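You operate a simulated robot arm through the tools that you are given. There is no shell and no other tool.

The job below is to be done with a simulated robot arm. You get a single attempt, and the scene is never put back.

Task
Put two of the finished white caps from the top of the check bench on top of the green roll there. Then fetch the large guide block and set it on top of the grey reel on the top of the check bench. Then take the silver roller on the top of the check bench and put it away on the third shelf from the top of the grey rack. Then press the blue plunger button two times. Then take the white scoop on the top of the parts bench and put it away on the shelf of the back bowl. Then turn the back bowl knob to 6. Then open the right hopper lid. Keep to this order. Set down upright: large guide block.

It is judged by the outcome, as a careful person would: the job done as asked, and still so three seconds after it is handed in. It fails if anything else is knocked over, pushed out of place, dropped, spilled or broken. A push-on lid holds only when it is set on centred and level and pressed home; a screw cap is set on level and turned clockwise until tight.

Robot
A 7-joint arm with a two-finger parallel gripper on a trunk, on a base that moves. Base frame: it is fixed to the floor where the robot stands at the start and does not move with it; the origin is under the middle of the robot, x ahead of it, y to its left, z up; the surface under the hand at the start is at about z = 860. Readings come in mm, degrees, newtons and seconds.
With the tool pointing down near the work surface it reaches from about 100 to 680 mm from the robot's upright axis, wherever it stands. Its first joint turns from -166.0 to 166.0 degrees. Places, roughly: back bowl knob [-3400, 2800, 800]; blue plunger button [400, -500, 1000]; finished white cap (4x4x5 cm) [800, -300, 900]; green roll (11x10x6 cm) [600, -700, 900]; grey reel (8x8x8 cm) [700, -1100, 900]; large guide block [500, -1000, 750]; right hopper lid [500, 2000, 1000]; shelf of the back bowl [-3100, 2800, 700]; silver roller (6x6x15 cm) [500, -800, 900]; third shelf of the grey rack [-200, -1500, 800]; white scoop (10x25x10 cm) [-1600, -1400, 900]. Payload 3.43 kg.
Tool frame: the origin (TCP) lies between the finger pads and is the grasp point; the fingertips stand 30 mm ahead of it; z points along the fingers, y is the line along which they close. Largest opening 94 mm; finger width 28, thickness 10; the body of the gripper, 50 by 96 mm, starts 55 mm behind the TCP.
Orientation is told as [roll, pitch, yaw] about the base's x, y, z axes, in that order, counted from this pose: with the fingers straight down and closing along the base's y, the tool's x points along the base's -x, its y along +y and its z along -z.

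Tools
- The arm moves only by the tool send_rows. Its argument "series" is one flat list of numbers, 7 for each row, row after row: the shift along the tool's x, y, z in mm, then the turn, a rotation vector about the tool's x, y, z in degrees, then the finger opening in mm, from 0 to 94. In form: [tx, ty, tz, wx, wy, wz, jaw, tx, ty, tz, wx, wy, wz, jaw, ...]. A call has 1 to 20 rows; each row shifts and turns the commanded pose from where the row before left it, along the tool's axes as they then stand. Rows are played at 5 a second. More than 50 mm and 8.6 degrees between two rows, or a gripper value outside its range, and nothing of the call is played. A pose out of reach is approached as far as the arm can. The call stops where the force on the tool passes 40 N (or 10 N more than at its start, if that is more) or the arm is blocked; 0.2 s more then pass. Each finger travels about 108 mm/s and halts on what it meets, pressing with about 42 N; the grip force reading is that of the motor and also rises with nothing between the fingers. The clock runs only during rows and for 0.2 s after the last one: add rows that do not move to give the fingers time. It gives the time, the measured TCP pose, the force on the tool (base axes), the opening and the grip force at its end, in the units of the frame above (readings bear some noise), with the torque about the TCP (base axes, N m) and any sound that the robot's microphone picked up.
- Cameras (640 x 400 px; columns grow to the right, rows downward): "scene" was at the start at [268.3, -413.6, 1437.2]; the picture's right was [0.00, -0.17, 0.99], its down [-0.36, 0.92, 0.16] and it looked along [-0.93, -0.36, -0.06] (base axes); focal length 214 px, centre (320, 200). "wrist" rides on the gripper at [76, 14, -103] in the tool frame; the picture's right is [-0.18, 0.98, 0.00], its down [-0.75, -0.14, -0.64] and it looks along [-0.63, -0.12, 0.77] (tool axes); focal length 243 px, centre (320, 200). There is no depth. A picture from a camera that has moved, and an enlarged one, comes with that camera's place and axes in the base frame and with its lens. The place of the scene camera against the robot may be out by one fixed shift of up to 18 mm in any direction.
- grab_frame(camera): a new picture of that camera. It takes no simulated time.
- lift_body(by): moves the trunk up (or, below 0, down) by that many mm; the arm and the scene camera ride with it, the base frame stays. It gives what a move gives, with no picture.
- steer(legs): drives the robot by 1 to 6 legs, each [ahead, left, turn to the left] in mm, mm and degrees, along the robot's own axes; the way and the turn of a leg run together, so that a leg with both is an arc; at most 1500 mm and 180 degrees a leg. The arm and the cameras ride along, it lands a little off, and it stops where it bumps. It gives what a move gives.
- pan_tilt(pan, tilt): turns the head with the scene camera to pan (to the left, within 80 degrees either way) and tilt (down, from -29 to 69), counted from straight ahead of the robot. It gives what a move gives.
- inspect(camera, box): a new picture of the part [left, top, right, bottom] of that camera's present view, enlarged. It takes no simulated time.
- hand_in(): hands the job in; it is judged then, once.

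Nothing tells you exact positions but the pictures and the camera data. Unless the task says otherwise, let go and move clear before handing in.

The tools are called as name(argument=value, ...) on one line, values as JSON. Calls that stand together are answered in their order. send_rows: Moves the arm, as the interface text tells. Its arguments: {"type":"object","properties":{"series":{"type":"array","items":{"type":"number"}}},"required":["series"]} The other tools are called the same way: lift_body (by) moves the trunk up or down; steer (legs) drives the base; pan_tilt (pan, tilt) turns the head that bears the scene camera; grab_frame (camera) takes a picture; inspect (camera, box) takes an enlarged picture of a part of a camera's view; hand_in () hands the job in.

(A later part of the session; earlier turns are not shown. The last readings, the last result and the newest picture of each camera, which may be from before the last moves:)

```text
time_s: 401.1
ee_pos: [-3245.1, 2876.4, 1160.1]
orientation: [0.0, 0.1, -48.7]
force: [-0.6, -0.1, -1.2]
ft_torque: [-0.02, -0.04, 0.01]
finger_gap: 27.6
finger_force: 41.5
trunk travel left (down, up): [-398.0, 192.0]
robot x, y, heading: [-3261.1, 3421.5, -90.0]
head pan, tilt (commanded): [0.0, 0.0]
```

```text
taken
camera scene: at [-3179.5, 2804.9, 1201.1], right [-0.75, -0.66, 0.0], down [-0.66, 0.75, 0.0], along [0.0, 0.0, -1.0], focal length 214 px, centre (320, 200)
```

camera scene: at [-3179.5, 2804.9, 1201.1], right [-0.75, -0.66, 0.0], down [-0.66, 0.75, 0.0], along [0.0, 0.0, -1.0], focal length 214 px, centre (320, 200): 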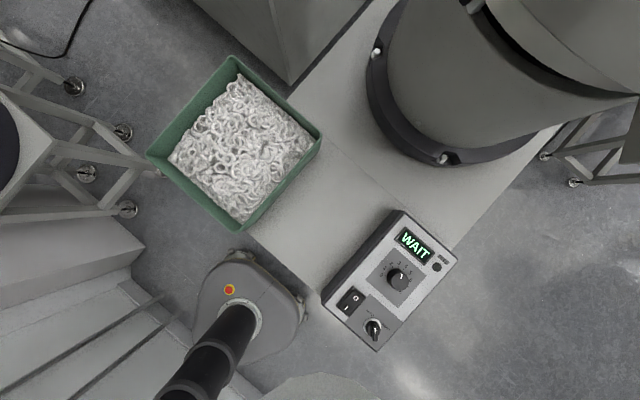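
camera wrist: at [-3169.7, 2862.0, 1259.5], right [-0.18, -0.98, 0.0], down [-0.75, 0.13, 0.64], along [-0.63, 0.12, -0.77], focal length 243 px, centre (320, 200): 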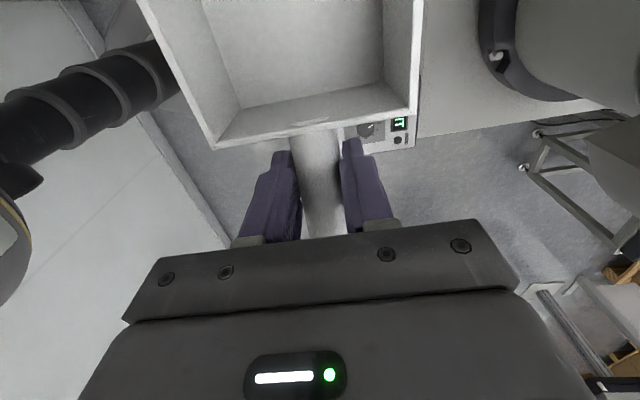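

send_rows(series=[0, 0, 0, 0, 0, -8.16, 10, 0, 0, 0, 0, 0, -8.16, 10, 0, 0, 0, 0, 0, -8.16, 10, 0, 0, 0, 0, 0, -8.16, 10, 0, 0, 0, 0, 0, -8.16, 10, 0, 0, 0, 0, 0, -8.16, 10, 0, 0, 0, 0, 0, -8.16, 10, 0, 0, 0, 0, 0, -8.16, 10, 0, 0, 0, 0, 0, -8.16, 10, 0, 0, 0, 0, 0, -8.16, 10, 0, 0, 0, 0, 0, -8.16, 10, 0, 0, 0, 0, 0, -8.16, 10, 0, 0, 0, 0, 0, -8.16, 10, 0, 0, 0, 0, 0, -8.16, 10, 0, 0, 0, 0, 0, -8.16, 10, 0, 0, 0, 0, 0, -8.16, 10, 0, 0, 0, 0, 0, -8.16, 10, 0, 0, 0, 0, 0, 0, 10])

grab_frame(camera="wrist")

grab_frame(camera="scene")

```text
time_s: 404.9
ee_pos: [-3245.4, 2878.1, 1158.1]
orientation: [0.1, -0.1, 90.2]
force: [-0.1, 0.3, -1.3]
ft_torque: [0.13, 0.0, 0.0]
finger_gap: 24.7
finger_force: 41.4
trunk travel left (down, up): [-398.0, 192.0]
robot x, y, heading: [-3259.2, 3424.1, -90.1]
head pan, tilt (commanded): [0.0, 0.0]
```

```text
taken
camera wrist: at [-3261.0, 2799.7, 1259.9], right [-0.98, 0.18, 0.0], down [0.14, 0.75, 0.64], along [0.12, 0.63, -0.77], focal length 243 px, centre (320, 200)
```

wrist: 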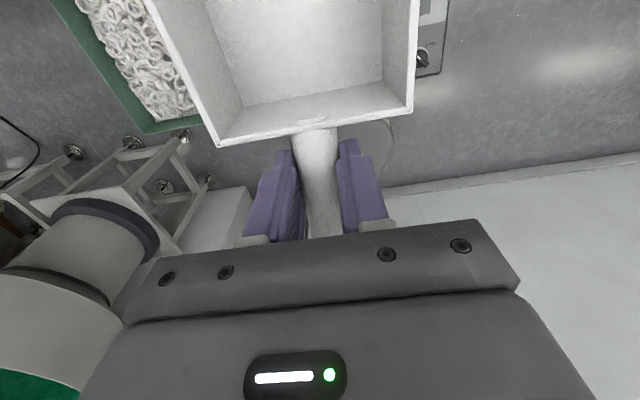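

```text
taken
camera scene: at [-3252.7, 2997.9, 1201.7], right [1.0, 0.0, 0.0], down [0.0, -1.0, 0.0], along [0.0, 0.0, -1.0], focal length 214 px, centre (320, 200)
```

scene: 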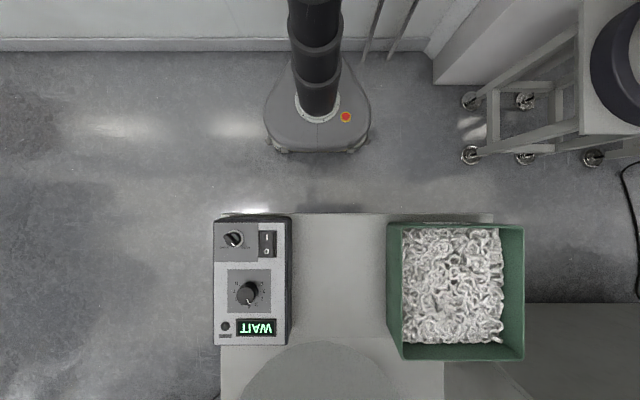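

The handle is creeping slightly in the grip, so I'll place the scoop without delay. I'll align over the free area, lower the trunk and check.

send_rows(series=[13, -32, 0, 0, 0, 0, 10, 0, 0, 0, 0, 0, 0, 10])

lift_body(by=-280)

grab_frame(camera="wrist")

grab_frame(camera="scene")

```text
time_s: 405.5
ee_pos: [-3213.6, 2866.0, 1159.7]
orientation: [0.0, -0.1, 90.1]
force: [-0.3, 0.0, -1.5]
ft_torque: [0.06, -0.04, 0.01]
finger_gap: 25.0
finger_force: 42.3
trunk travel left (down, up): [-398.0, 192.0]
robot x, y, heading: [-3258.9, 3428.3, -89.9]
head pan, tilt (commanded): [0.0, 0.0]
```

```text
time_s: 408.3
ee_pos: [-3213.2, 2865.5, 880.1]
orientation: [0.1, -0.1, 90.1]
force: [-0.1, 0.5, -0.9]
ft_torque: [0.06, 0.01, -0.02]
finger_gap: 24.9
finger_force: 41.8
trunk travel left (down, up): [-118.0, 472.0]
robot x, y, heading: [-3259.3, 3425.3, -90.1]
head pan, tilt (commanded): [0.0, 0.0]
```

```text
taken
camera wrist: at [-3228.8, 2787.7, 980.8], right [-0.98, 0.18, 0.0], down [0.14, 0.75, 0.64], along [0.12, 0.63, -0.77], focal length 243 px, centre (320, 200)
```

wrist: 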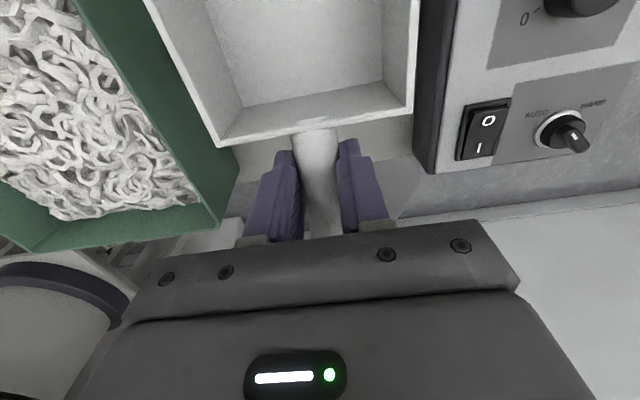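

```text
taken
camera scene: at [-3220.3, 2985.9, 922.6], right [1.0, 0.0, 0.0], down [0.0, -1.0, 0.0], along [0.0, 0.0, -1.0], focal length 214 px, centre (320, 200)
```

scene: 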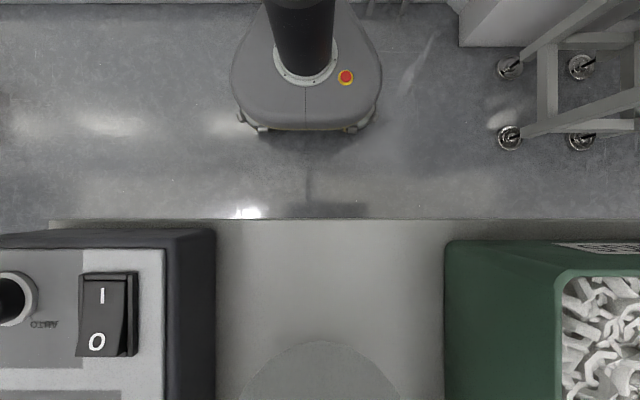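

Clear on all sides: controller at x about -3325 and bin at about -3085. I'll lower towards the shelf.

send_rows(series=[0, 0, 30, 0, 0, 0, 10, 0, 0, 30, 0, 0, 0, 10, 0, 0, 30, 0, 0, 0, 10, 0, 0, 0, 0, 0, 0, 10])

grab_frame(camera="wrist")

grab_frame(camera="scene")

```text
time_s: 409.3
ee_pos: [-3213.4, 2866.4, 790.3]
orientation: [0.1, -0.1, 90.0]
force: [-0.4, -0.6, -1.3]
ft_torque: [0.06, -0.01, -0.01]
finger_gap: 24.8
finger_force: 42.2
trunk travel left (down, up): [-118.0, 472.0]
robot x, y, heading: [-3259.0, 3423.8, -89.8]
head pan, tilt (commanded): [0.0, 0.0]
```

```text
taken
camera wrist: at [-3228.3, 2788.2, 891.4], right [-0.98, 0.18, 0.0], down [0.14, 0.75, 0.64], along [0.12, 0.63, -0.77], focal length 243 px, centre (320, 200)
```

wrist: 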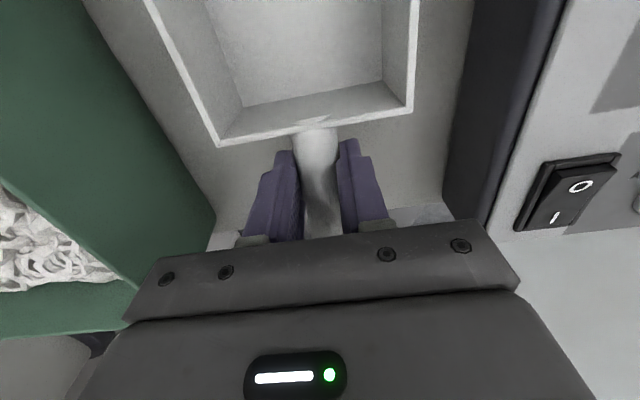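

```text
taken
camera scene: at [-3219.7, 2986.4, 833.2], right [1.0, 0.0, 0.0], down [0.0, -1.0, 0.0], along [0.0, 0.0, -1.0], focal length 214 px, centre (320, 200)
```

scene: 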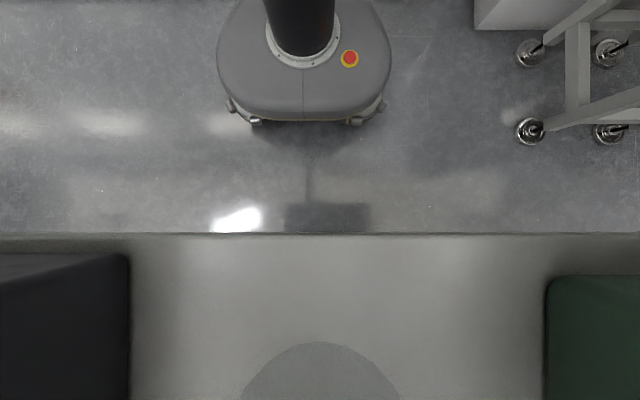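

send_rows(series=[0, 0, 10, 0, 0, 0, 10, 0, 0, 8, 0, 0, 0, 10, 0, 0, 0, 0, 0, 0, 10])

send_rows(series=[0, 0, 3, 0, 0, 0, 10, 0, 0, 0, 0, 0, 0, 10])

send_rows(series=[0, 0, 3, 0, 0, 0, 10, 0, 0, 0, 0, 0, 0, 10])

send_rows(series=[0, 0, 3, 0, 0, 0, 10, 0, 0, 0, 0, 0, 0, 10])

```text
time_s: 409.9
ee_pos: [-3212.3, 2863.8, 781.3]
orientation: [0.0, 0.3, 90.1]
force: [-0.9, 3.5, 21.2]
ft_torque: [-0.44, 0.23, -0.06]
finger_gap: 25.3
finger_force: 42.1
trunk travel left (down, up): [-118.0, 472.0]
robot x, y, heading: [-3258.8, 3423.5, -89.9]
head pan, tilt (commanded): [0.0, 0.0]
stopped in row 2: the force on the tool passed its limit at 46 N (the readings are from after the stop); the commanded pose is now the measured one
```

```text
time_s: 410.3
ee_pos: [-3211.6, 2862.7, 781.1]
orientation: [0.0, 0.6, 90.1]
force: [-0.5, 2.4, 21.0]
ft_torque: [-0.44, 0.17, -0.03]
finger_gap: 25.4
finger_force: 41.7
trunk travel left (down, up): [-118.0, 472.0]
robot x, y, heading: [-3260.8, 3427.2, -90.1]
head pan, tilt (commanded): [0.0, 0.0]
stopped in row 2: the force on the tool passed its limit at 41 N (the readings are from after the stop); the commanded pose is now the measured one
```

```text
time_s: 410.7
ee_pos: [-3211.3, 2861.0, 781.0]
orientation: [0.0, 0.8, 90.0]
force: [-0.8, 2.0, 19.5]
ft_torque: [-0.38, 0.1, -0.08]
finger_gap: 25.2
finger_force: 41.2
trunk travel left (down, up): [-118.0, 472.0]
robot x, y, heading: [-3257.6, 3422.7, -89.8]
head pan, tilt (commanded): [0.0, 0.0]
stopped in row 2: the force on the tool passed its limit at 40 N (the readings are from after the stop); the commanded pose is now the measured one
```

```text
time_s: 411.3
ee_pos: [-3209.7, 2862.3, 777.3]
orientation: [0.0, 0.9, 90.0]
force: [-1.5, 7.9, 38.3]
ft_torque: [-0.71, 0.03, 0.0]
finger_gap: 25.5
finger_force: 41.7
trunk travel left (down, up): [-118.0, 472.0]
robot x, y, heading: [-3261.1, 3423.2, -90.1]
head pan, tilt (commanded): [0.0, 0.0]
```

Contact came a bit earlier than expected. I'll ease off the pressure and look.

send_rows(series=[0, 0, -2.5, 0, 0, 0, 10, 0, 0, 0, 0, 0, 0, 10])

grab_frame(camera="wrist")

pan_tilt(pan=0, tilt=20)

grab_frame(camera="scene")

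```text
time_s: 411.9
ee_pos: [-3210.8, 2862.5, 778.4]
orientation: [0.0, 0.3, 90.0]
force: [-0.2, -1.4, 7.0]
ft_torque: [-0.21, -0.02, -0.03]
finger_gap: 25.5
finger_force: 41.8
trunk travel left (down, up): [-118.0, 472.0]
robot x, y, heading: [-3260.2, 3423.6, -89.9]
head pan, tilt (commanded): [0.0, 0.0]
```

```text
taken
camera wrist: at [-3226.3, 2785.9, 879.5], right [-0.98, 0.18, 0.0], down [0.14, 0.76, 0.64], along [0.12, 0.63, -0.77], focal length 243 px, centre (320, 200)
```

wrist: 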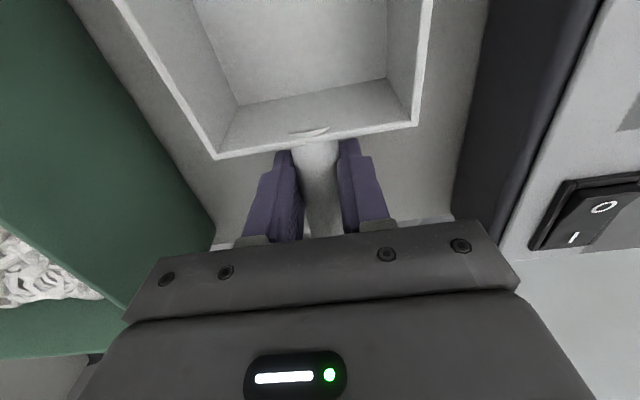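

```text
time_s: 412.7
ee_pos: [-3210.9, 2862.1, 777.6]
orientation: [0.0, 0.5, 90.0]
force: [0.2, -0.6, -1.1]
ft_torque: [0.08, -0.03, 0.01]
finger_gap: 25.2
finger_force: 42.4
trunk travel left (down, up): [-118.0, 472.0]
robot x, y, heading: [-3255.6, 3425.0, -90.1]
head pan, tilt (commanded): [0.0, 20.0]
```

```text
taken
camera scene: at [-3217.9, 2950.8, 817.1], right [1.0, 0.0, 0.0], down [0.0, -0.94, 0.35], along [0.0, -0.35, -0.94], focal length 214 px, centre (320, 200)
```

scene: 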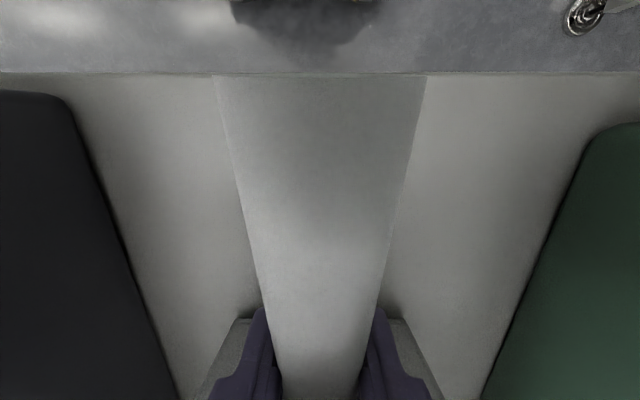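

The scoop sits between bin and controller on the shelf. I'll lower 2 mm to seat it and then open.

send_rows(series=[0, 0, 2, 0, 0, 0, 10, 0, 0, 0, 0, 0, 0, 10])

send_rows(series=[0, 0, 0, 0, 0, 0, 22, 0, 0, 0, 0, 0, 0, 26, 0, 0, 0, 0, 0, 0, 30, 0, 0, 0, 0, 0, 0, 36, 0, 0, 0, 0, 0, 0, 44, 0, 0, 0, 0, 0, 0, 50, 0, 0, 0, 0, 0, 0, 50])

grab_frame(camera="wrist")

```text
time_s: 413.3
ee_pos: [-3211.5, 2861.2, 778.0]
orientation: [0.0, 0.7, 90.0]
force: [-0.6, 3.6, 18.4]
ft_torque: [-0.38, 0.04, -0.07]
finger_gap: 25.3
finger_force: 42.4
trunk travel left (down, up): [-118.0, 472.0]
robot x, y, heading: [-3258.8, 3425.2, -90.0]
head pan, tilt (commanded): [0.0, 20.0]
```

```text
time_s: 414.9
ee_pos: [-3210.8, 2861.1, 776.0]
orientation: [0.0, 0.5, 90.0]
force: [-0.1, -0.2, 0.2]
ft_torque: [0.04, -0.01, 0.05]
finger_gap: 49.7
finger_force: 0.1
trunk travel left (down, up): [-118.0, 472.0]
robot x, y, heading: [-3257.5, 3426.4, -90.1]
head pan, tilt (commanded): [0.0, 20.0]
```

```text
taken
camera wrist: at [-3226.7, 2785.1, 877.8], right [-0.98, 0.18, 0.0], down [0.14, 0.76, 0.64], along [0.12, 0.62, -0.77], focal length 243 px, centre (320, 200)
```

wrist: 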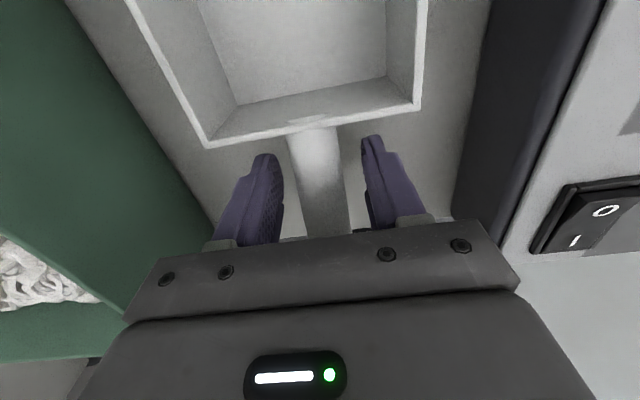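

Released. I'll rise straight up and check how the scoop sits.

send_rows(series=[0, 0, -15, 0, 0, 0, 54, 0, 0, -35, 0, 0, 0, 54, 0, 0, -40, 0, 0, 0, 54, 0, 0, -40, 0, 0, 0, 54, 0, 0, -40, 0, 0, 0, 54, 0, 0, 0, 0, 0, 0, 54])

pan_tilt(pan=0, tilt=0)

grab_frame(camera="wrist")

grab_frame(camera="scene")

```text
time_s: 416.3
ee_pos: [-3208.9, 2862.1, 946.8]
orientation: [0.0, 0.5, 90.0]
force: [-0.1, 0.1, 0.2]
ft_torque: [-0.03, 0.04, 0.01]
finger_gap: 54.1
finger_force: 0.1
trunk travel left (down, up): [-118.0, 472.0]
robot x, y, heading: [-3259.3, 3426.9, -90.1]
head pan, tilt (commanded): [0.0, 20.0]
```

```text
time_s: 417.1
ee_pos: [-3208.9, 2861.4, 947.6]
orientation: [-0.1, 0.5, 90.0]
force: [0.0, 0.6, 1.0]
ft_torque: [0.01, -0.02, 0.03]
finger_gap: 54.0
finger_force: 0.1
trunk travel left (down, up): [-118.0, 472.0]
robot x, y, heading: [-3260.7, 3424.6, -90.0]
head pan, tilt (commanded): [0.0, 0.0]
```

```text
taken
camera wrist: at [-3224.7, 2785.3, 1048.7], right [-0.98, 0.18, 0.0], down [0.14, 0.76, 0.64], along [0.12, 0.62, -0.77], focal length 243 px, centre (320, 200)
```

wrist: 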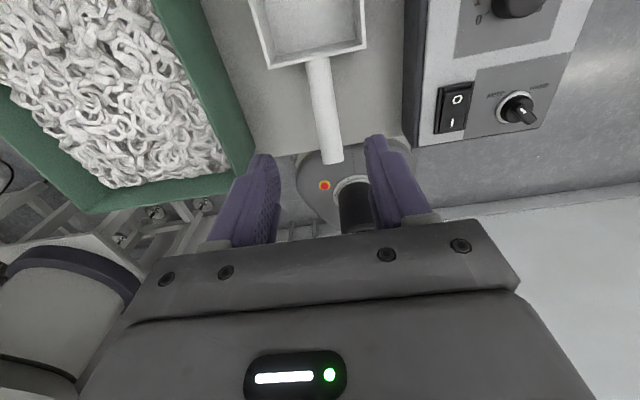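

```text
taken
camera scene: at [-3216.1, 2982.7, 988.5], right [1.0, 0.0, 0.0], down [0.0, -1.0, 0.01], along [0.0, -0.01, -1.0], focal length 214 px, centre (320, 200)
```

scene: 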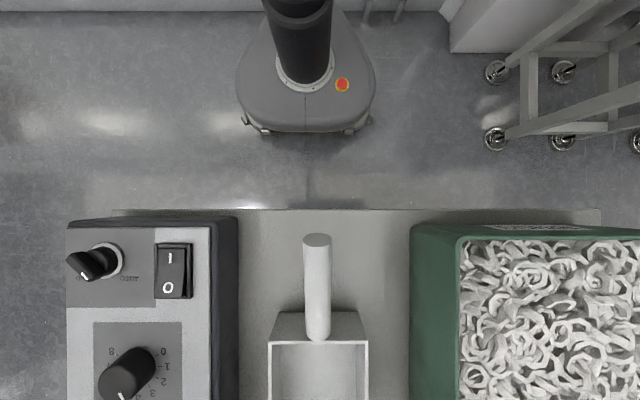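

The scoop is on the back bowl's shelf between controller and bin. Next is the knob on the controller; I'll zoom in on its scale.

inspect(camera="scene", box=[60, 300, 220, 400])

pan_tilt(pan=-35, tilt=25)

grab_frame(camera="scene")

```text
4.00 times, centred on (140, 350) of scene
camera zoom: at [-3216.1, 2982.7, 988.5], right [1.0, 0.0, 0.0], down [0.0, -1.0, 0.01], along [0.0, -0.01, -1.0], focal length 858 px, centre (1040, -400)
```

zoom: 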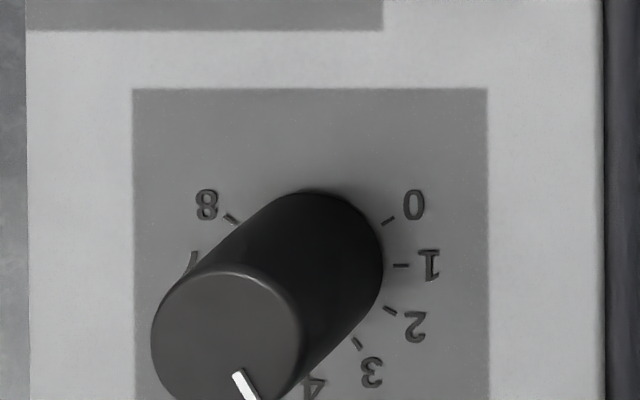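

```text
time_s: 418.2
ee_pos: [-3208.2, 2861.4, 946.2]
orientation: [0.0, 0.6, 90.1]
force: [-0.6, -0.6, -0.2]
ft_torque: [-0.02, -0.02, -0.01]
finger_gap: 54.2
finger_force: 0.1
trunk travel left (down, up): [-118.0, 472.0]
robot x, y, heading: [-3257.6, 3424.6, -89.8]
head pan, tilt (commanded): [-35.0, 25.0]
```

```text
taken
camera scene: at [-3163.3, 2942.6, 1003.3], right [0.82, 0.01, 0.57], down [-0.24, -0.9, 0.35], along [0.52, -0.43, -0.74], focal length 214 px, centre (320, 200)
```

scene: 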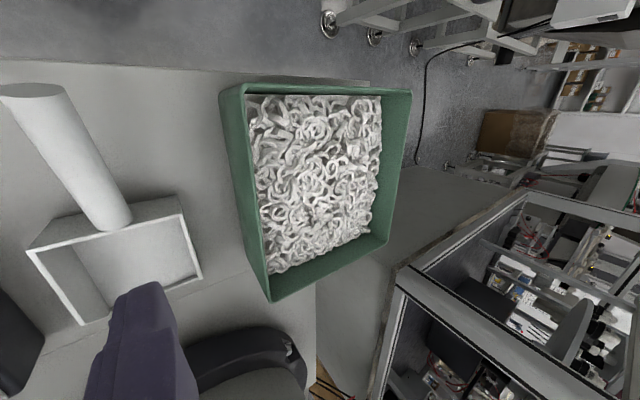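

The dial runs 0-8 clockwise with 30° per number, and the pointer is near 3. I'll move the hand above the knob at about (-3384, 2813) and look from directly over it.

pan_tilt(pan=0, tilt=0)

send_rows(series=[6, 43.7, 0, 0, 0, 0, 60, 6, 43.7, 0, 0, 0, 0, 60, 6, 43.7, 0, 0, 0, 0, 60, 6, 43.7, 0, 0, 0, 0, 60, 24, 0, 0, 0, 0, 0, 60, 0, 0, 0, 0, 0, 0, 60])

grab_frame(camera="wrist")

grab_frame(camera="scene")

```text
time_s: 419.2
ee_pos: [-3209.8, 2861.1, 947.6]
orientation: [-0.1, 0.6, 90.0]
force: [1.3, 1.0, -0.2]
ft_torque: [0.06, 0.03, -0.03]
finger_gap: 53.8
finger_force: 0.1
trunk travel left (down, up): [-118.0, 472.0]
robot x, y, heading: [-3258.9, 3426.0, -90.2]
head pan, tilt (commanded): [0.0, 0.0]
```

```text
time_s: 420.6
ee_pos: [-3385.9, 2814.1, 948.9]
orientation: [0.0, 0.5, 90.0]
force: [-0.3, -0.3, -0.4]
ft_torque: [0.0, -0.01, -0.01]
finger_gap: 59.8
finger_force: 0.1
trunk travel left (down, up): [-118.0, 472.0]
robot x, y, heading: [-3260.0, 3423.5, -90.2]
head pan, tilt (commanded): [0.0, 0.0]
```

```text
taken
camera wrist: at [-3402.2, 2738.3, 1050.7], right [-0.98, 0.18, 0.0], down [0.14, 0.76, 0.64], along [0.12, 0.62, -0.77], focal length 243 px, centre (320, 200)
```

wrist: 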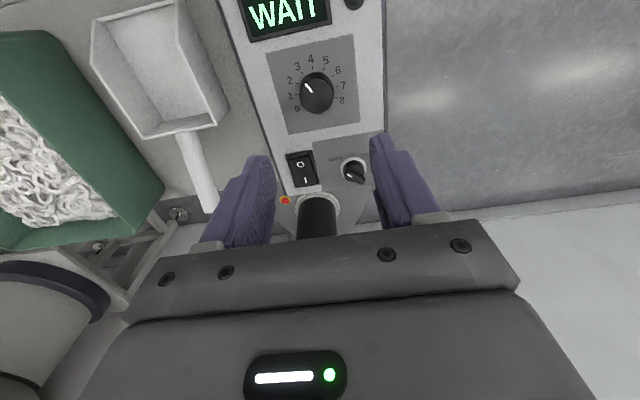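

```text
taken
camera scene: at [-3393.5, 2935.8, 990.5], right [1.0, 0.0, 0.0], down [0.0, -1.0, 0.01], along [0.0, -0.01, -1.0], focal length 214 px, centre (320, 200)
```

scene: 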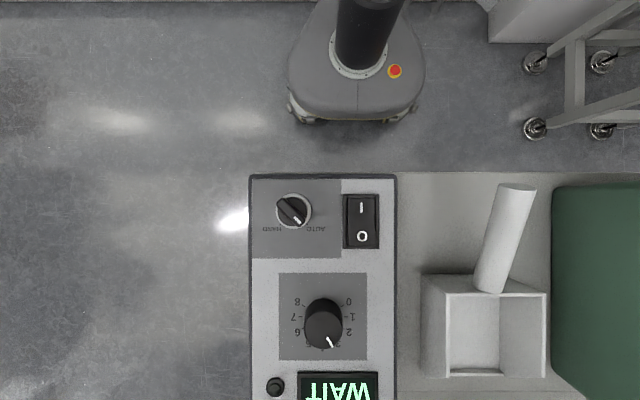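

inspect(camera="wrist", box=[260, 30, 380, 140])

inspect(camera="scene", box=[270, 270, 380, 370])

```text
3.64 times, centred on (320, 85) of wrist
camera zoom: at [-3402.2, 2738.3, 1050.7], right [-0.98, 0.18, 0.0], down [0.14, 0.76, 0.64], along [0.12, 0.62, -0.77], focal length 882 px, centre (320, 618)
```

zoom: 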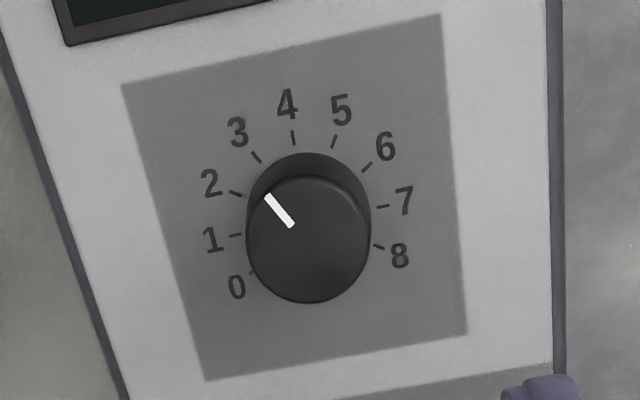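

```text
4.00 times, centred on (325, 320) of scene
camera zoom: at [-3393.5, 2935.8, 990.5], right [1.0, 0.0, 0.0], down [0.0, -1.0, 0.01], along [0.0, -0.01, -1.0], focal length 858 px, centre (300, -280)
```

zoom: 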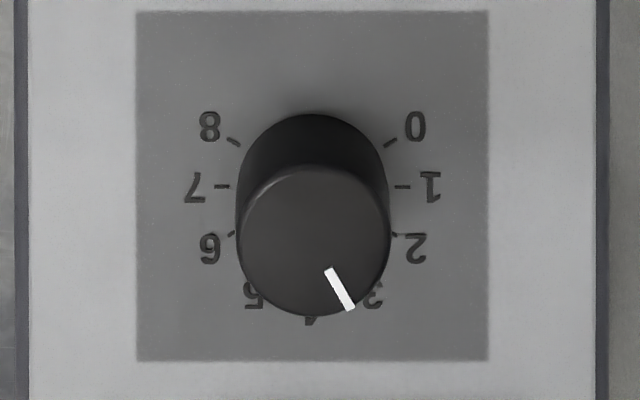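

The pointer is at 3, so it needs 90° clockwise. The knob's axis is at (-3385, 2810.6), panel z 783, knob top z 804. I'll lower the open fingers around it.

send_rows(series=[3.6, -2, 40, 0, -0.5, 0, 56, 0, 0, 40, 0, 0, 0, 56, 0, 0, 30, 0, 0, 0, 56, 0, 0, 0, 0, 0, 0, 56])

grab_frame(camera="wrist")

inspect(camera="wrist", box=[220, 80, 420, 240])

```text
time_s: 421.6
ee_pos: [-3383.6, 2811.8, 836.3]
orientation: [0.0, 0.0, 90.0]
force: [0.2, 0.1, -0.4]
ft_torque: [-0.02, -0.02, 0.01]
finger_gap: 56.1
finger_force: 0.1
trunk travel left (down, up): [-118.0, 472.0]
robot x, y, heading: [-3259.6, 3424.8, -90.0]
head pan, tilt (commanded): [0.0, 0.0]
```

```text
taken
camera wrist: at [-3398.9, 2733.2, 937.6], right [-0.98, 0.18, 0.0], down [0.14, 0.75, 0.64], along [0.12, 0.63, -0.77], focal length 243 px, centre (320, 200)
```

wrist: 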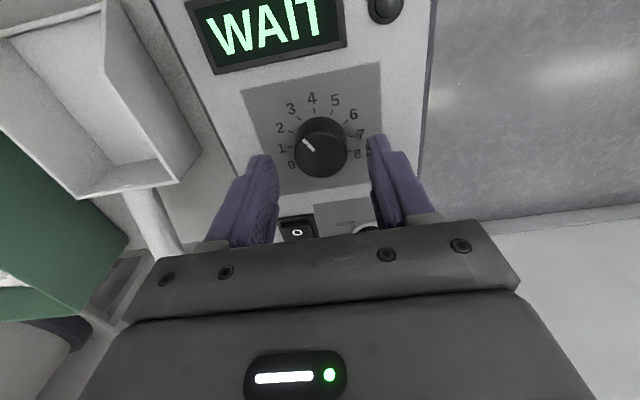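

```text
2.50 times, centred on (320, 160) of wrist
camera zoom: at [-3398.9, 2733.2, 937.6], right [-0.98, 0.18, 0.0], down [0.14, 0.75, 0.64], along [0.12, 0.63, -0.77], focal length 606 px, centre (320, 300)
```

zoom: 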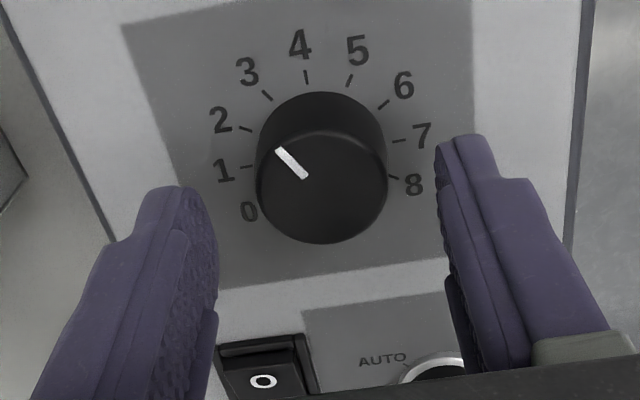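

Well aligned. I'll lower the last 17 mm and grip the knob.

send_rows(series=[0, 0, 9, 0, 0, 0, 56, 0, 0, 8, 0, 0, 0, 56, 0, 0, 0, 0, 0, 0, 56])

send_rows(series=[0, 0, 0, 0, 0, 0, 40, 0, 0, 0, 0, 0, 0, 30, 0, 0, 0, 0, 0, 0, 20, 0, 0, 0, 0, 0, 0, 20, 0, 0, 0, 0, 0, 0, 20])

inspect(camera="wrist", box=[220, 80, 420, 240])

```text
time_s: 422.4
ee_pos: [-3382.8, 2811.3, 819.6]
orientation: [0.0, 0.0, 90.1]
force: [0.3, 0.2, -0.4]
ft_torque: [-0.04, -0.04, -0.02]
finger_gap: 56.1
finger_force: 0.0
trunk travel left (down, up): [-118.0, 472.0]
robot x, y, heading: [-3257.3, 3426.3, -90.0]
head pan, tilt (commanded): [0.0, 0.0]
```

```text
time_s: 423.6
ee_pos: [-3383.3, 2811.0, 818.1]
orientation: [0.0, -0.1, 90.0]
force: [-2.1, 0.6, -1.0]
ft_torque: [-0.16, 0.07, 0.02]
finger_gap: 35.4
finger_force: 45.5
trunk travel left (down, up): [-118.0, 472.0]
robot x, y, heading: [-3259.6, 3421.4, -90.1]
head pan, tilt (commanded): [0.0, 0.0]
```

```text
2.50 times, centred on (320, 160) of wrist
camera zoom: at [-3399.3, 2733.2, 920.5], right [-0.98, 0.18, 0.0], down [0.14, 0.75, 0.64], along [0.12, 0.63, -0.77], focal length 606 px, centre (320, 300)
```

zoom: 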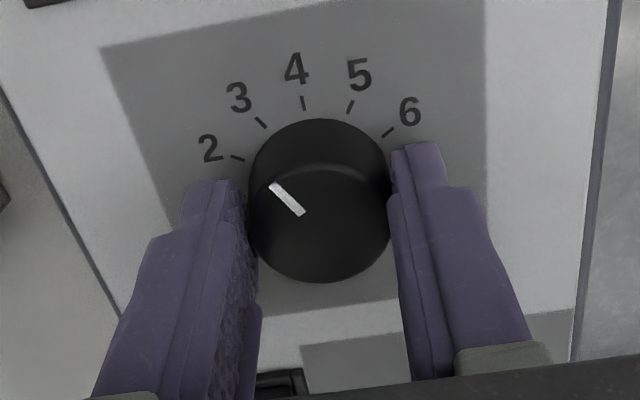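

Gripped. I'll turn clockwise: first 45°, then check.

send_rows(series=[0, 0, 0, 0, 0, 7.5, 20, 0, 0, 0, 0, 0, 7.5, 20, 0, 0, 0, 0, 0, 7.5, 20, 0, 0, 0, 0, 0, 7.5, 20, 0, 0, 0, 0, 0, 7.5, 20, 0, 0, 0, 0, 0, 7.5, 20, 0, 0, 0, 0, 0, 0, 20])

inspect(camera="wrist", box=[220, 80, 420, 240])

```text
time_s: 425.2
ee_pos: [-3383.9, 2811.7, 820.2]
orientation: [-0.1, 0.1, 44.9]
force: [-3.3, -3.2, 9.5]
ft_torque: [0.15, -0.25, 0.02]
finger_gap: 35.5
finger_force: 45.0
trunk travel left (down, up): [-118.0, 472.0]
robot x, y, heading: [-3258.5, 3424.7, -90.2]
head pan, tilt (commanded): [0.0, 0.0]
```

```text
2.50 times, centred on (320, 160) of wrist
camera zoom: at [-3449.2, 2766.0, 920.5], right [-0.56, 0.83, 0.0], down [0.63, 0.43, 0.64], along [0.53, 0.36, -0.77], focal length 606 px, centre (320, 300)
```

zoom: 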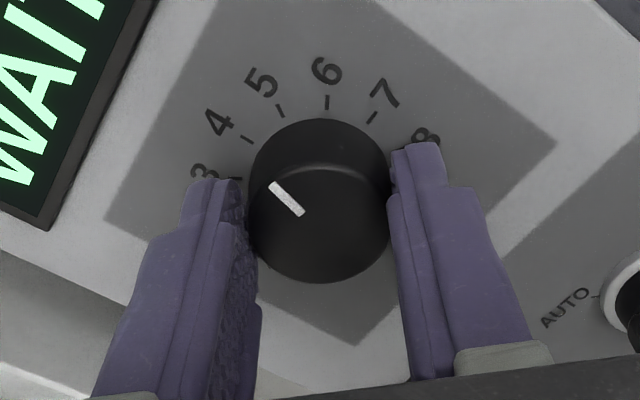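

The knob follows the hand. Another 45°.

send_rows(series=[0, 0, 0, 0, 0, 7.5, 20, 0, 0, 0, 0, 0, 7.5, 20, 0, 0, 0, 0, 0, 7.5, 20, 0, 0, 0, 0, 0, 7.5, 20, 0, 0, 0, 0, 0, 7.5, 20, 0, 0, 0, 0, 0, 7.5, 20, 0, 0, 0, 0, 0, 0, 20])

inspect(camera="wrist", box=[220, 80, 420, 240])

```text
time_s: 426.8
ee_pos: [-3383.8, 2810.6, 819.5]
orientation: [0.0, 0.0, -0.1]
force: [-1.1, 3.0, 5.7]
ft_torque: [0.01, -0.43, -0.03]
finger_gap: 35.4
finger_force: 45.0
trunk travel left (down, up): [-118.0, 472.0]
robot x, y, heading: [-3258.4, 3428.0, -90.1]
head pan, tilt (commanded): [0.0, 0.0]
```

```text
2.50 times, centred on (320, 160) of wrist
camera zoom: at [-3461.4, 2824.0, 920.4], right [0.19, 0.98, 0.0], down [0.75, -0.14, 0.64], along [0.63, -0.12, -0.77], focal length 606 px, centre (320, 300)
```

zoom: 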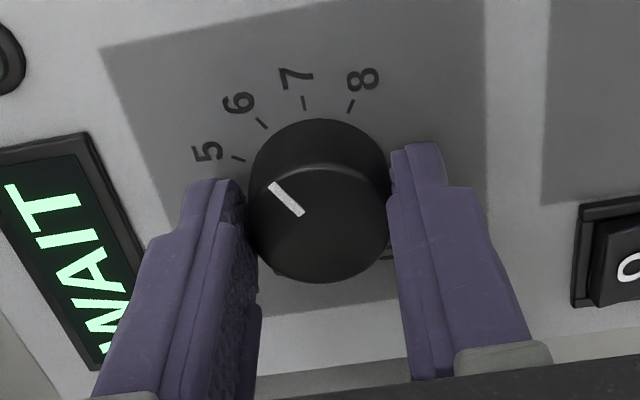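

The 6 now sits where the 3 was relative to the mark. I'll open, rise and check the pointer from directly above.

send_rows(series=[0, 0, 0, 0, 0, 0, 38, 0, 0, 0, 0, 0, 0, 46, 0, 0, 0, 0, 0, 0, 56, 0, 0, 0, 0, 0, 0, 56, 0, 0, -15, 0, 0, 0, 56, 0, 0, -40, 0, 0, 0, 56, 0, 0, -40, 0, 0, 0, 56, 40, 0, -30, 0, 0, 0, 56, 40, 0, 0, 0, 0, 0, 56, 30, 0, 0, 0, 0, 0, 56, 0, 0, 0, 0, 0, 0, 56])

grab_frame(camera="scene")

```text
time_s: 429.2
ee_pos: [-3493.1, 2811.5, 942.8]
orientation: [0.0, 0.0, 0.0]
force: [-0.5, 0.0, 0.5]
ft_torque: [0.04, -0.03, -0.02]
finger_gap: 56.1
finger_force: 0.2
trunk travel left (down, up): [-118.0, 472.0]
robot x, y, heading: [-3258.8, 3426.1, -89.8]
head pan, tilt (commanded): [0.0, 0.0]
```

```text
taken
camera scene: at [-3391.0, 2822.1, 985.2], right [0.0, -1.0, 0.0], down [-1.0, 0.0, 0.0], along [0.0, 0.0, -1.0], focal length 214 px, centre (320, 200)
```

scene: 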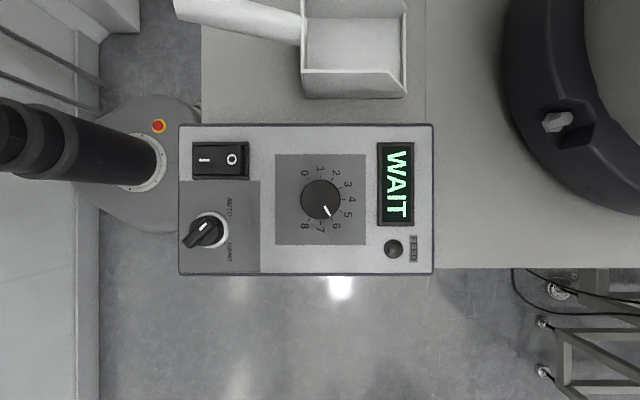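

inspect(camera="scene", box=[270, 150, 370, 250])

```text
4.00 times, centred on (320, 200) of scene
camera zoom: at [-3391.0, 2822.1, 985.2], right [0.0, -1.0, 0.0], down [-1.0, 0.0, 0.0], along [0.0, 0.0, -1.0], focal length 858 px, centre (320, 200)
```

zoom: 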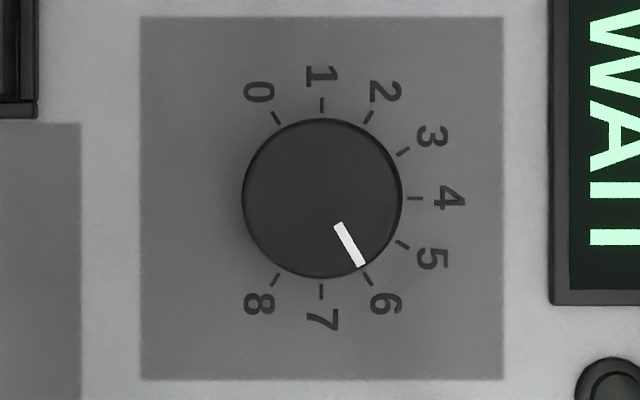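

The pointer is exactly on 6. Last step: the right hopper lid. I'll raise the hand, align it with the robot and drive back the way I came.

lift_body(by=260)

send_rows(series=[0, 20, 0, 0, 0, 8.18, 50, 0, 20, 0, 0, 0, 8.18, 40, 0, 20, 0, 0, 0, 8.18, 30, 0, 0, 0, 0, 0, 8.18, 20, 0, 0, 0, 0, 0, 8.18, 10, 0, 0, 0, 0, 0, 8.18, 0, 0, 0, 0, 0, 0, 8.18, 0, 0, 0, 0, 0, 0, 8.18, 0, 0, 0, 0, 0, 0, 8.18, 0, 0, 0, 0, 0, 0, 8.18, 0, 0, 0, 0, 0, 0, 8.18, 0, 0, 0, 0, 0, 0, 0, 0])

steer(legs=[[0, -1250, 0]])

```text
time_s: 431.8
ee_pos: [-3493.9, 2811.0, 1202.2]
orientation: [0.0, 0.0, 0.1]
force: [0.1, 0.6, -0.2]
ft_torque: [-0.03, 0.0, -0.01]
finger_gap: 55.8
finger_force: 0.0
trunk travel left (down, up): [-378.0, 212.0]
robot x, y, heading: [-3259.1, 3423.9, -90.3]
head pan, tilt (commanded): [0.0, 0.0]
```

```text
time_s: 434.4
ee_pos: [-3483.7, 2870.8, 1202.8]
orientation: [-0.1, 0.1, -90.1]
force: [-0.1, -0.1, 0.4]
ft_torque: [0.01, 0.01, 0.0]
finger_gap: 0.2
finger_force: 32.8
trunk travel left (down, up): [-378.0, 212.0]
robot x, y, heading: [-3259.8, 3428.1, -90.2]
head pan, tilt (commanded): [0.0, 0.0]
```

```text
time_s: 440.8
ee_pos: [-4764.2, 2899.7, 1202.2]
orientation: [0.0, 0.0, -91.6]
force: [0.2, -0.6, 0.6]
ft_torque: [0.0, 0.0, -0.02]
finger_gap: 0.1
finger_force: 32.7
trunk travel left (down, up): [-378.0, 212.0]
robot x, y, heading: [-4520.8, 3444.8, -91.8]
head pan, tilt (commanded): [0.0, 0.0]
```

steer(legs=[[0, 0, 1.8], [1300, 0, 0]])

```text
time_s: 447.6
ee_pos: [-4761.2, 1618.6, 1203.0]
orientation: [0.0, -0.1, -90.6]
force: [0.2, -0.7, 0.8]
ft_torque: [0.01, -0.02, 0.01]
finger_gap: 0.0
finger_force: 32.7
trunk travel left (down, up): [-378.0, 212.0]
robot x, y, heading: [-4529.7, 2171.5, -90.7]
head pan, tilt (commanded): [0.0, 0.0]
```

steer(legs=[[0, 0, 0.7], [1225, 0, 0]])

grab_frame(camera="scene")

```text
time_s: 454.3
ee_pos: [-4769.2, 370.2, 1202.8]
orientation: [0.0, 0.0, -91.0]
force: [-0.7, 0.5, 0.0]
ft_torque: [-0.02, 0.0, 0.0]
finger_gap: 0.0
finger_force: 32.9
trunk travel left (down, up): [-378.0, 212.0]
robot x, y, heading: [-4529.2, 919.9, -91.0]
head pan, tilt (commanded): [0.0, 0.0]
stopped in leg 2: the robot was blocked; the commanded pose is now the measured one
```

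```text
taken
camera scene: at [-4776.6, 271.0, 1245.4], right [-1.0, 0.02, 0.0], down [0.02, 1.0, 0.0], along [0.0, 0.0, -1.0], focal length 214 px, centre (320, 200)
```

scene: 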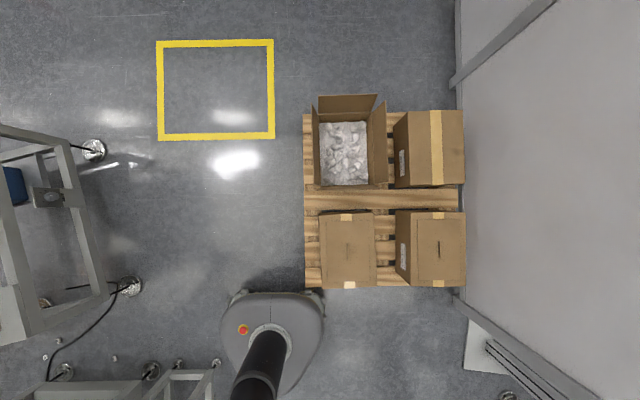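

I touched the pallet's edge lightly again and stopped; the boxes stand unchanged. I'll back off a touch, shift east past it and continue south.

steer(legs=[[-10, 0, 1.0], [0, 225, 0]])

grab_frame(camera="scene")

```text
time_s: 456.3
ee_pos: [-4534.7, 375.3, 1203.6]
orientation: [-0.2, -0.1, -90.3]
force: [0.6, 0.0, 0.6]
ft_torque: [0.0, 0.05, 0.01]
finger_gap: 0.0
finger_force: 33.0
trunk travel left (down, up): [-378.0, 212.0]
robot x, y, heading: [-4311.2, 928.6, -90.4]
head pan, tilt (commanded): [0.0, 0.0]
```

```text
taken
camera scene: at [-4542.1, 277.4, 1245.7], right [-1.0, 0.0, 0.0], down [0.0, 1.0, 0.0], along [0.0, 0.0, -1.0], focal length 214 px, centre (320, 200)
```

scene: 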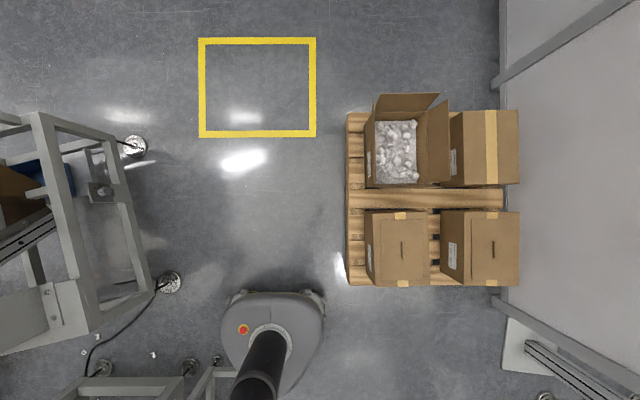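

steer(legs=[[1180, 0, 0.4]])

steer(legs=[[0, 0, 90]])

grab_frame(camera="scene")

```text
time_s: 462.4
ee_pos: [-4530.3, -815.4, 1202.7]
orientation: [0.0, -0.1, -89.5]
force: [-0.3, 0.0, -0.9]
ft_torque: [-0.01, -0.02, 0.0]
finger_gap: 0.4
finger_force: 33.3
trunk travel left (down, up): [-378.0, 212.0]
robot x, y, heading: [-4304.4, -259.1, -89.8]
head pan, tilt (commanded): [0.0, 0.0]
```

```text
time_s: 466.5
ee_pos: [-3757.6, -493.1, 1203.0]
orientation: [0.0, 0.0, -0.9]
force: [0.4, -0.2, -0.1]
ft_torque: [0.01, -0.03, 0.0]
finger_gap: 0.0
finger_force: 33.3
trunk travel left (down, up): [-378.0, 212.0]
robot x, y, heading: [-4307.1, -254.7, -1.1]
head pan, tilt (commanded): [0.0, 0.0]
```

```text
taken
camera scene: at [-3654.4, -484.1, 1245.4], right [-0.02, -1.0, 0.0], down [-1.0, 0.02, 0.0], along [0.0, 0.0, -1.0], focal length 214 px, centre (320, 200)
```

scene: 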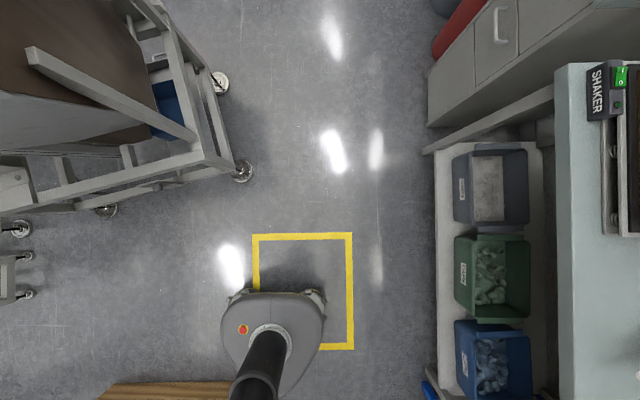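

The way east is clear between the hopper casters (y about -50) and the cabinets (y about -1130). I'll keep to y about -520.

steer(legs=[[0, -265, 1.1], [1400, 0, 0]])

steer(legs=[[1400, 0, 0]])

grab_frame(camera="scene")

```text
time_s: 474.9
ee_pos: [-2377.8, -756.7, 1202.1]
orientation: [0.0, 0.0, -0.1]
force: [-0.7, 0.5, -0.1]
ft_torque: [0.01, 0.04, 0.0]
finger_gap: 0.0
finger_force: 33.2
trunk travel left (down, up): [-378.0, 212.0]
robot x, y, heading: [-2933.2, -529.7, -0.4]
head pan, tilt (commanded): [0.0, 0.0]
```

```text
time_s: 481.9
ee_pos: [-981.2, -816.1, 1202.6]
orientation: [-0.1, 0.0, -2.6]
force: [0.2, 0.0, 0.7]
ft_torque: [-0.01, 0.0, 0.01]
finger_gap: 0.2
finger_force: 33.3
trunk travel left (down, up): [-378.0, 212.0]
robot x, y, heading: [-1526.0, -570.1, -2.7]
head pan, tilt (commanded): [0.0, 0.0]
```

```text
taken
camera scene: at [-877.7, -811.1, 1245.3], right [-0.04, -1.0, 0.0], down [-1.0, 0.04, 0.0], along [0.0, 0.0, -1.0], focal length 214 px, centre (320, 200)
```

scene: 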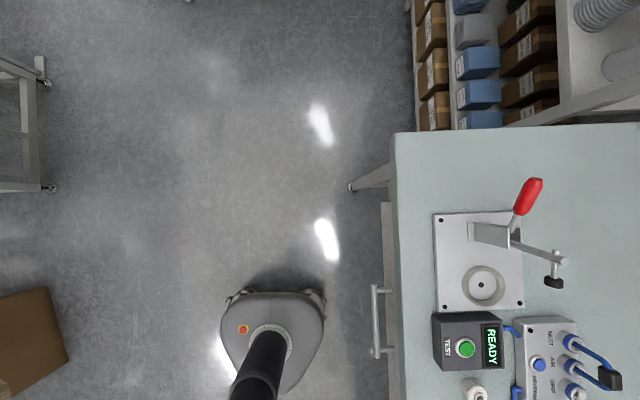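

steer(legs=[[0, 0, 2.7], [1400, 0, 0]])

steer(legs=[[0, 980, 0]])

grab_frame(camera="scene")

grab_frame(camera="wrist")

```text
time_s: 489.2
ee_pos: [422.6, -730.3, 1202.6]
orientation: [0.0, 0.0, 3.0]
force: [-0.1, -0.1, 0.2]
ft_torque: [-0.01, 0.0, 0.0]
finger_gap: 0.0
finger_force: 32.9
trunk travel left (down, up): [-378.0, 212.0]
robot x, y, heading: [-145.2, -533.3, 2.8]
head pan, tilt (commanded): [0.0, 0.0]
```

```text
time_s: 494.3
ee_pos: [374.1, 234.4, 1202.8]
orientation: [0.0, -0.1, 2.9]
force: [-0.1, -0.6, 0.5]
ft_torque: [-0.01, 0.01, 0.02]
finger_gap: 0.0
finger_force: 32.9
trunk travel left (down, up): [-378.0, 212.0]
robot x, y, heading: [-190.6, 428.3, 3.0]
head pan, tilt (commanded): [0.0, 0.0]
```

```text
taken
camera scene: at [477.3, 251.0, 1245.5], right [0.05, -1.0, 0.0], down [-1.0, -0.05, 0.0], along [0.0, 0.0, -1.0], focal length 214 px, centre (320, 200)
```

scene: 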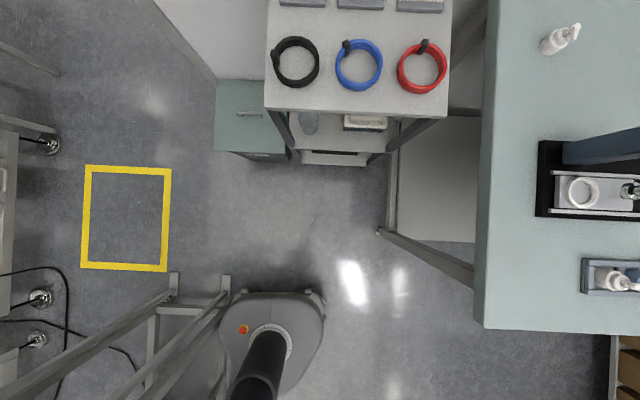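

```text
taken
camera wrist: at [296.2, 243.9, 1303.9], right [0.13, 0.99, 0.0], down [0.76, -0.1, 0.64], along [0.64, -0.09, -0.77], focal length 243 px, centre (320, 200)
```

wrist: 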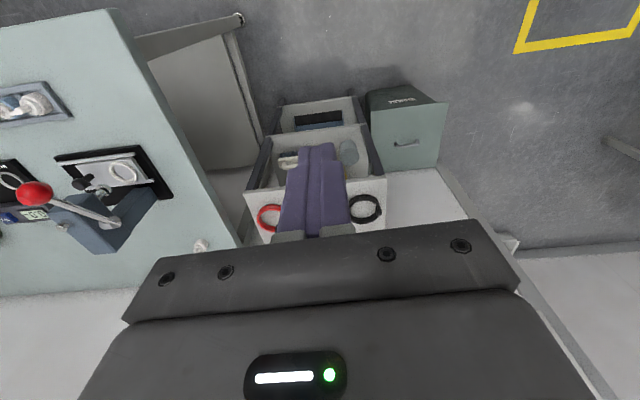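

The right hopper's front casters are at y about 1820 and x from -87 to 832, with free floor in front of it. I'll drive to x about 330, turn north, and look at the hopper.

steer(legs=[[0, 0, -3], [530, 0, 0]])

steer(legs=[[0, 0, 90], [350, 0, 0]])

pan_tilt(pan=0, tilt=-29)

grab_frame(camera="scene")

grab_frame(camera="wrist")

```text
time_s: 497.2
ee_pos: [779.2, 201.5, 1204.5]
orientation: [0.0, 0.9, 0.0]
force: [-11.4, 3.3, 5.6]
ft_torque: [-0.09, -1.43, 0.7]
finger_gap: 0.0
finger_force: 32.6
trunk travel left (down, up): [-378.0, 212.0]
robot x, y, heading: [236.4, 428.3, -0.4]
head pan, tilt (commanded): [0.0, 0.0]
stopped in leg 2: the force on the tool passed its limit at 126 N (the readings are from after the stop); the commanded pose is now the measured one
```

```text
time_s: 498.1
ee_pos: [779.1, 204.9, 1203.5]
orientation: [-0.1, 1.1, 0.2]
force: [-14.0, 0.4, 6.2]
ft_torque: [-0.29, -1.66, -0.41]
finger_gap: 0.0
finger_force: 32.7
trunk travel left (down, up): [-378.0, 212.0]
robot x, y, heading: [231.1, 424.9, 0.9]
head pan, tilt (commanded): [0.0, 0.0]
stopped in leg 1: the robot was blocked; the commanded pose is now the measured one
```

```text
time_s: 499.0
ee_pos: [761.2, 206.1, 1196.4]
orientation: [0.7, 2.8, 0.2]
force: [-92.5, 2.0, -58.9]
ft_torque: [-0.45, 1.75, 0.69]
finger_gap: 0.0
finger_force: 33.2
trunk travel left (down, up): [-378.0, 212.0]
robot x, y, heading: [231.9, 433.9, 0.7]
head pan, tilt (commanded): [0.0, -28.6]
```

```text
taken
camera scene: at [889.0, 216.4, 1242.1], right [0.0, -1.0, -0.01], down [-0.98, 0.0, -0.2], along [0.2, 0.01, -0.98], focal length 214 px, centre (320, 200)
```

scene: 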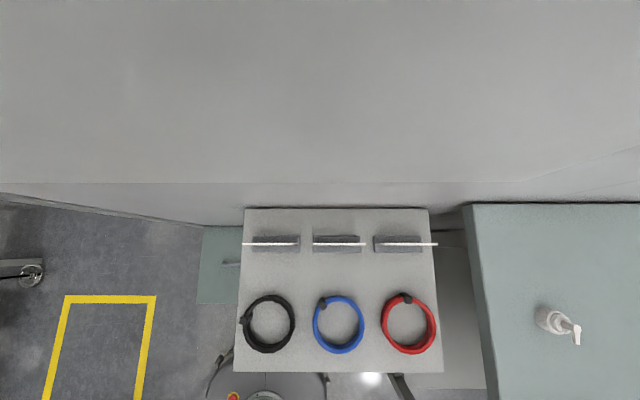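

```text
taken
camera wrist: at [689.4, 217.9, 1301.9], right [0.18, 0.98, 0.0], down [0.78, -0.15, 0.6], along [0.59, -0.11, -0.8], focal length 243 px, centre (320, 200)
```

wrist: 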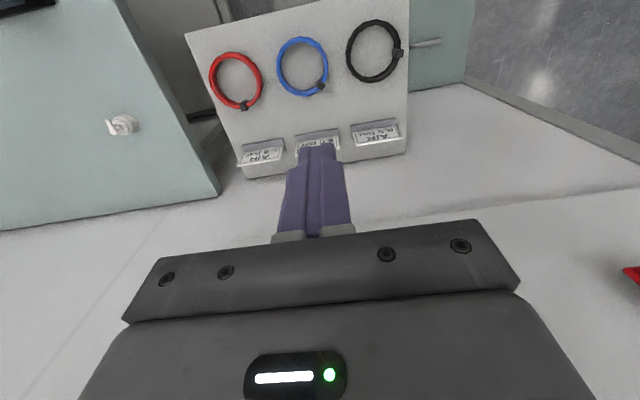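

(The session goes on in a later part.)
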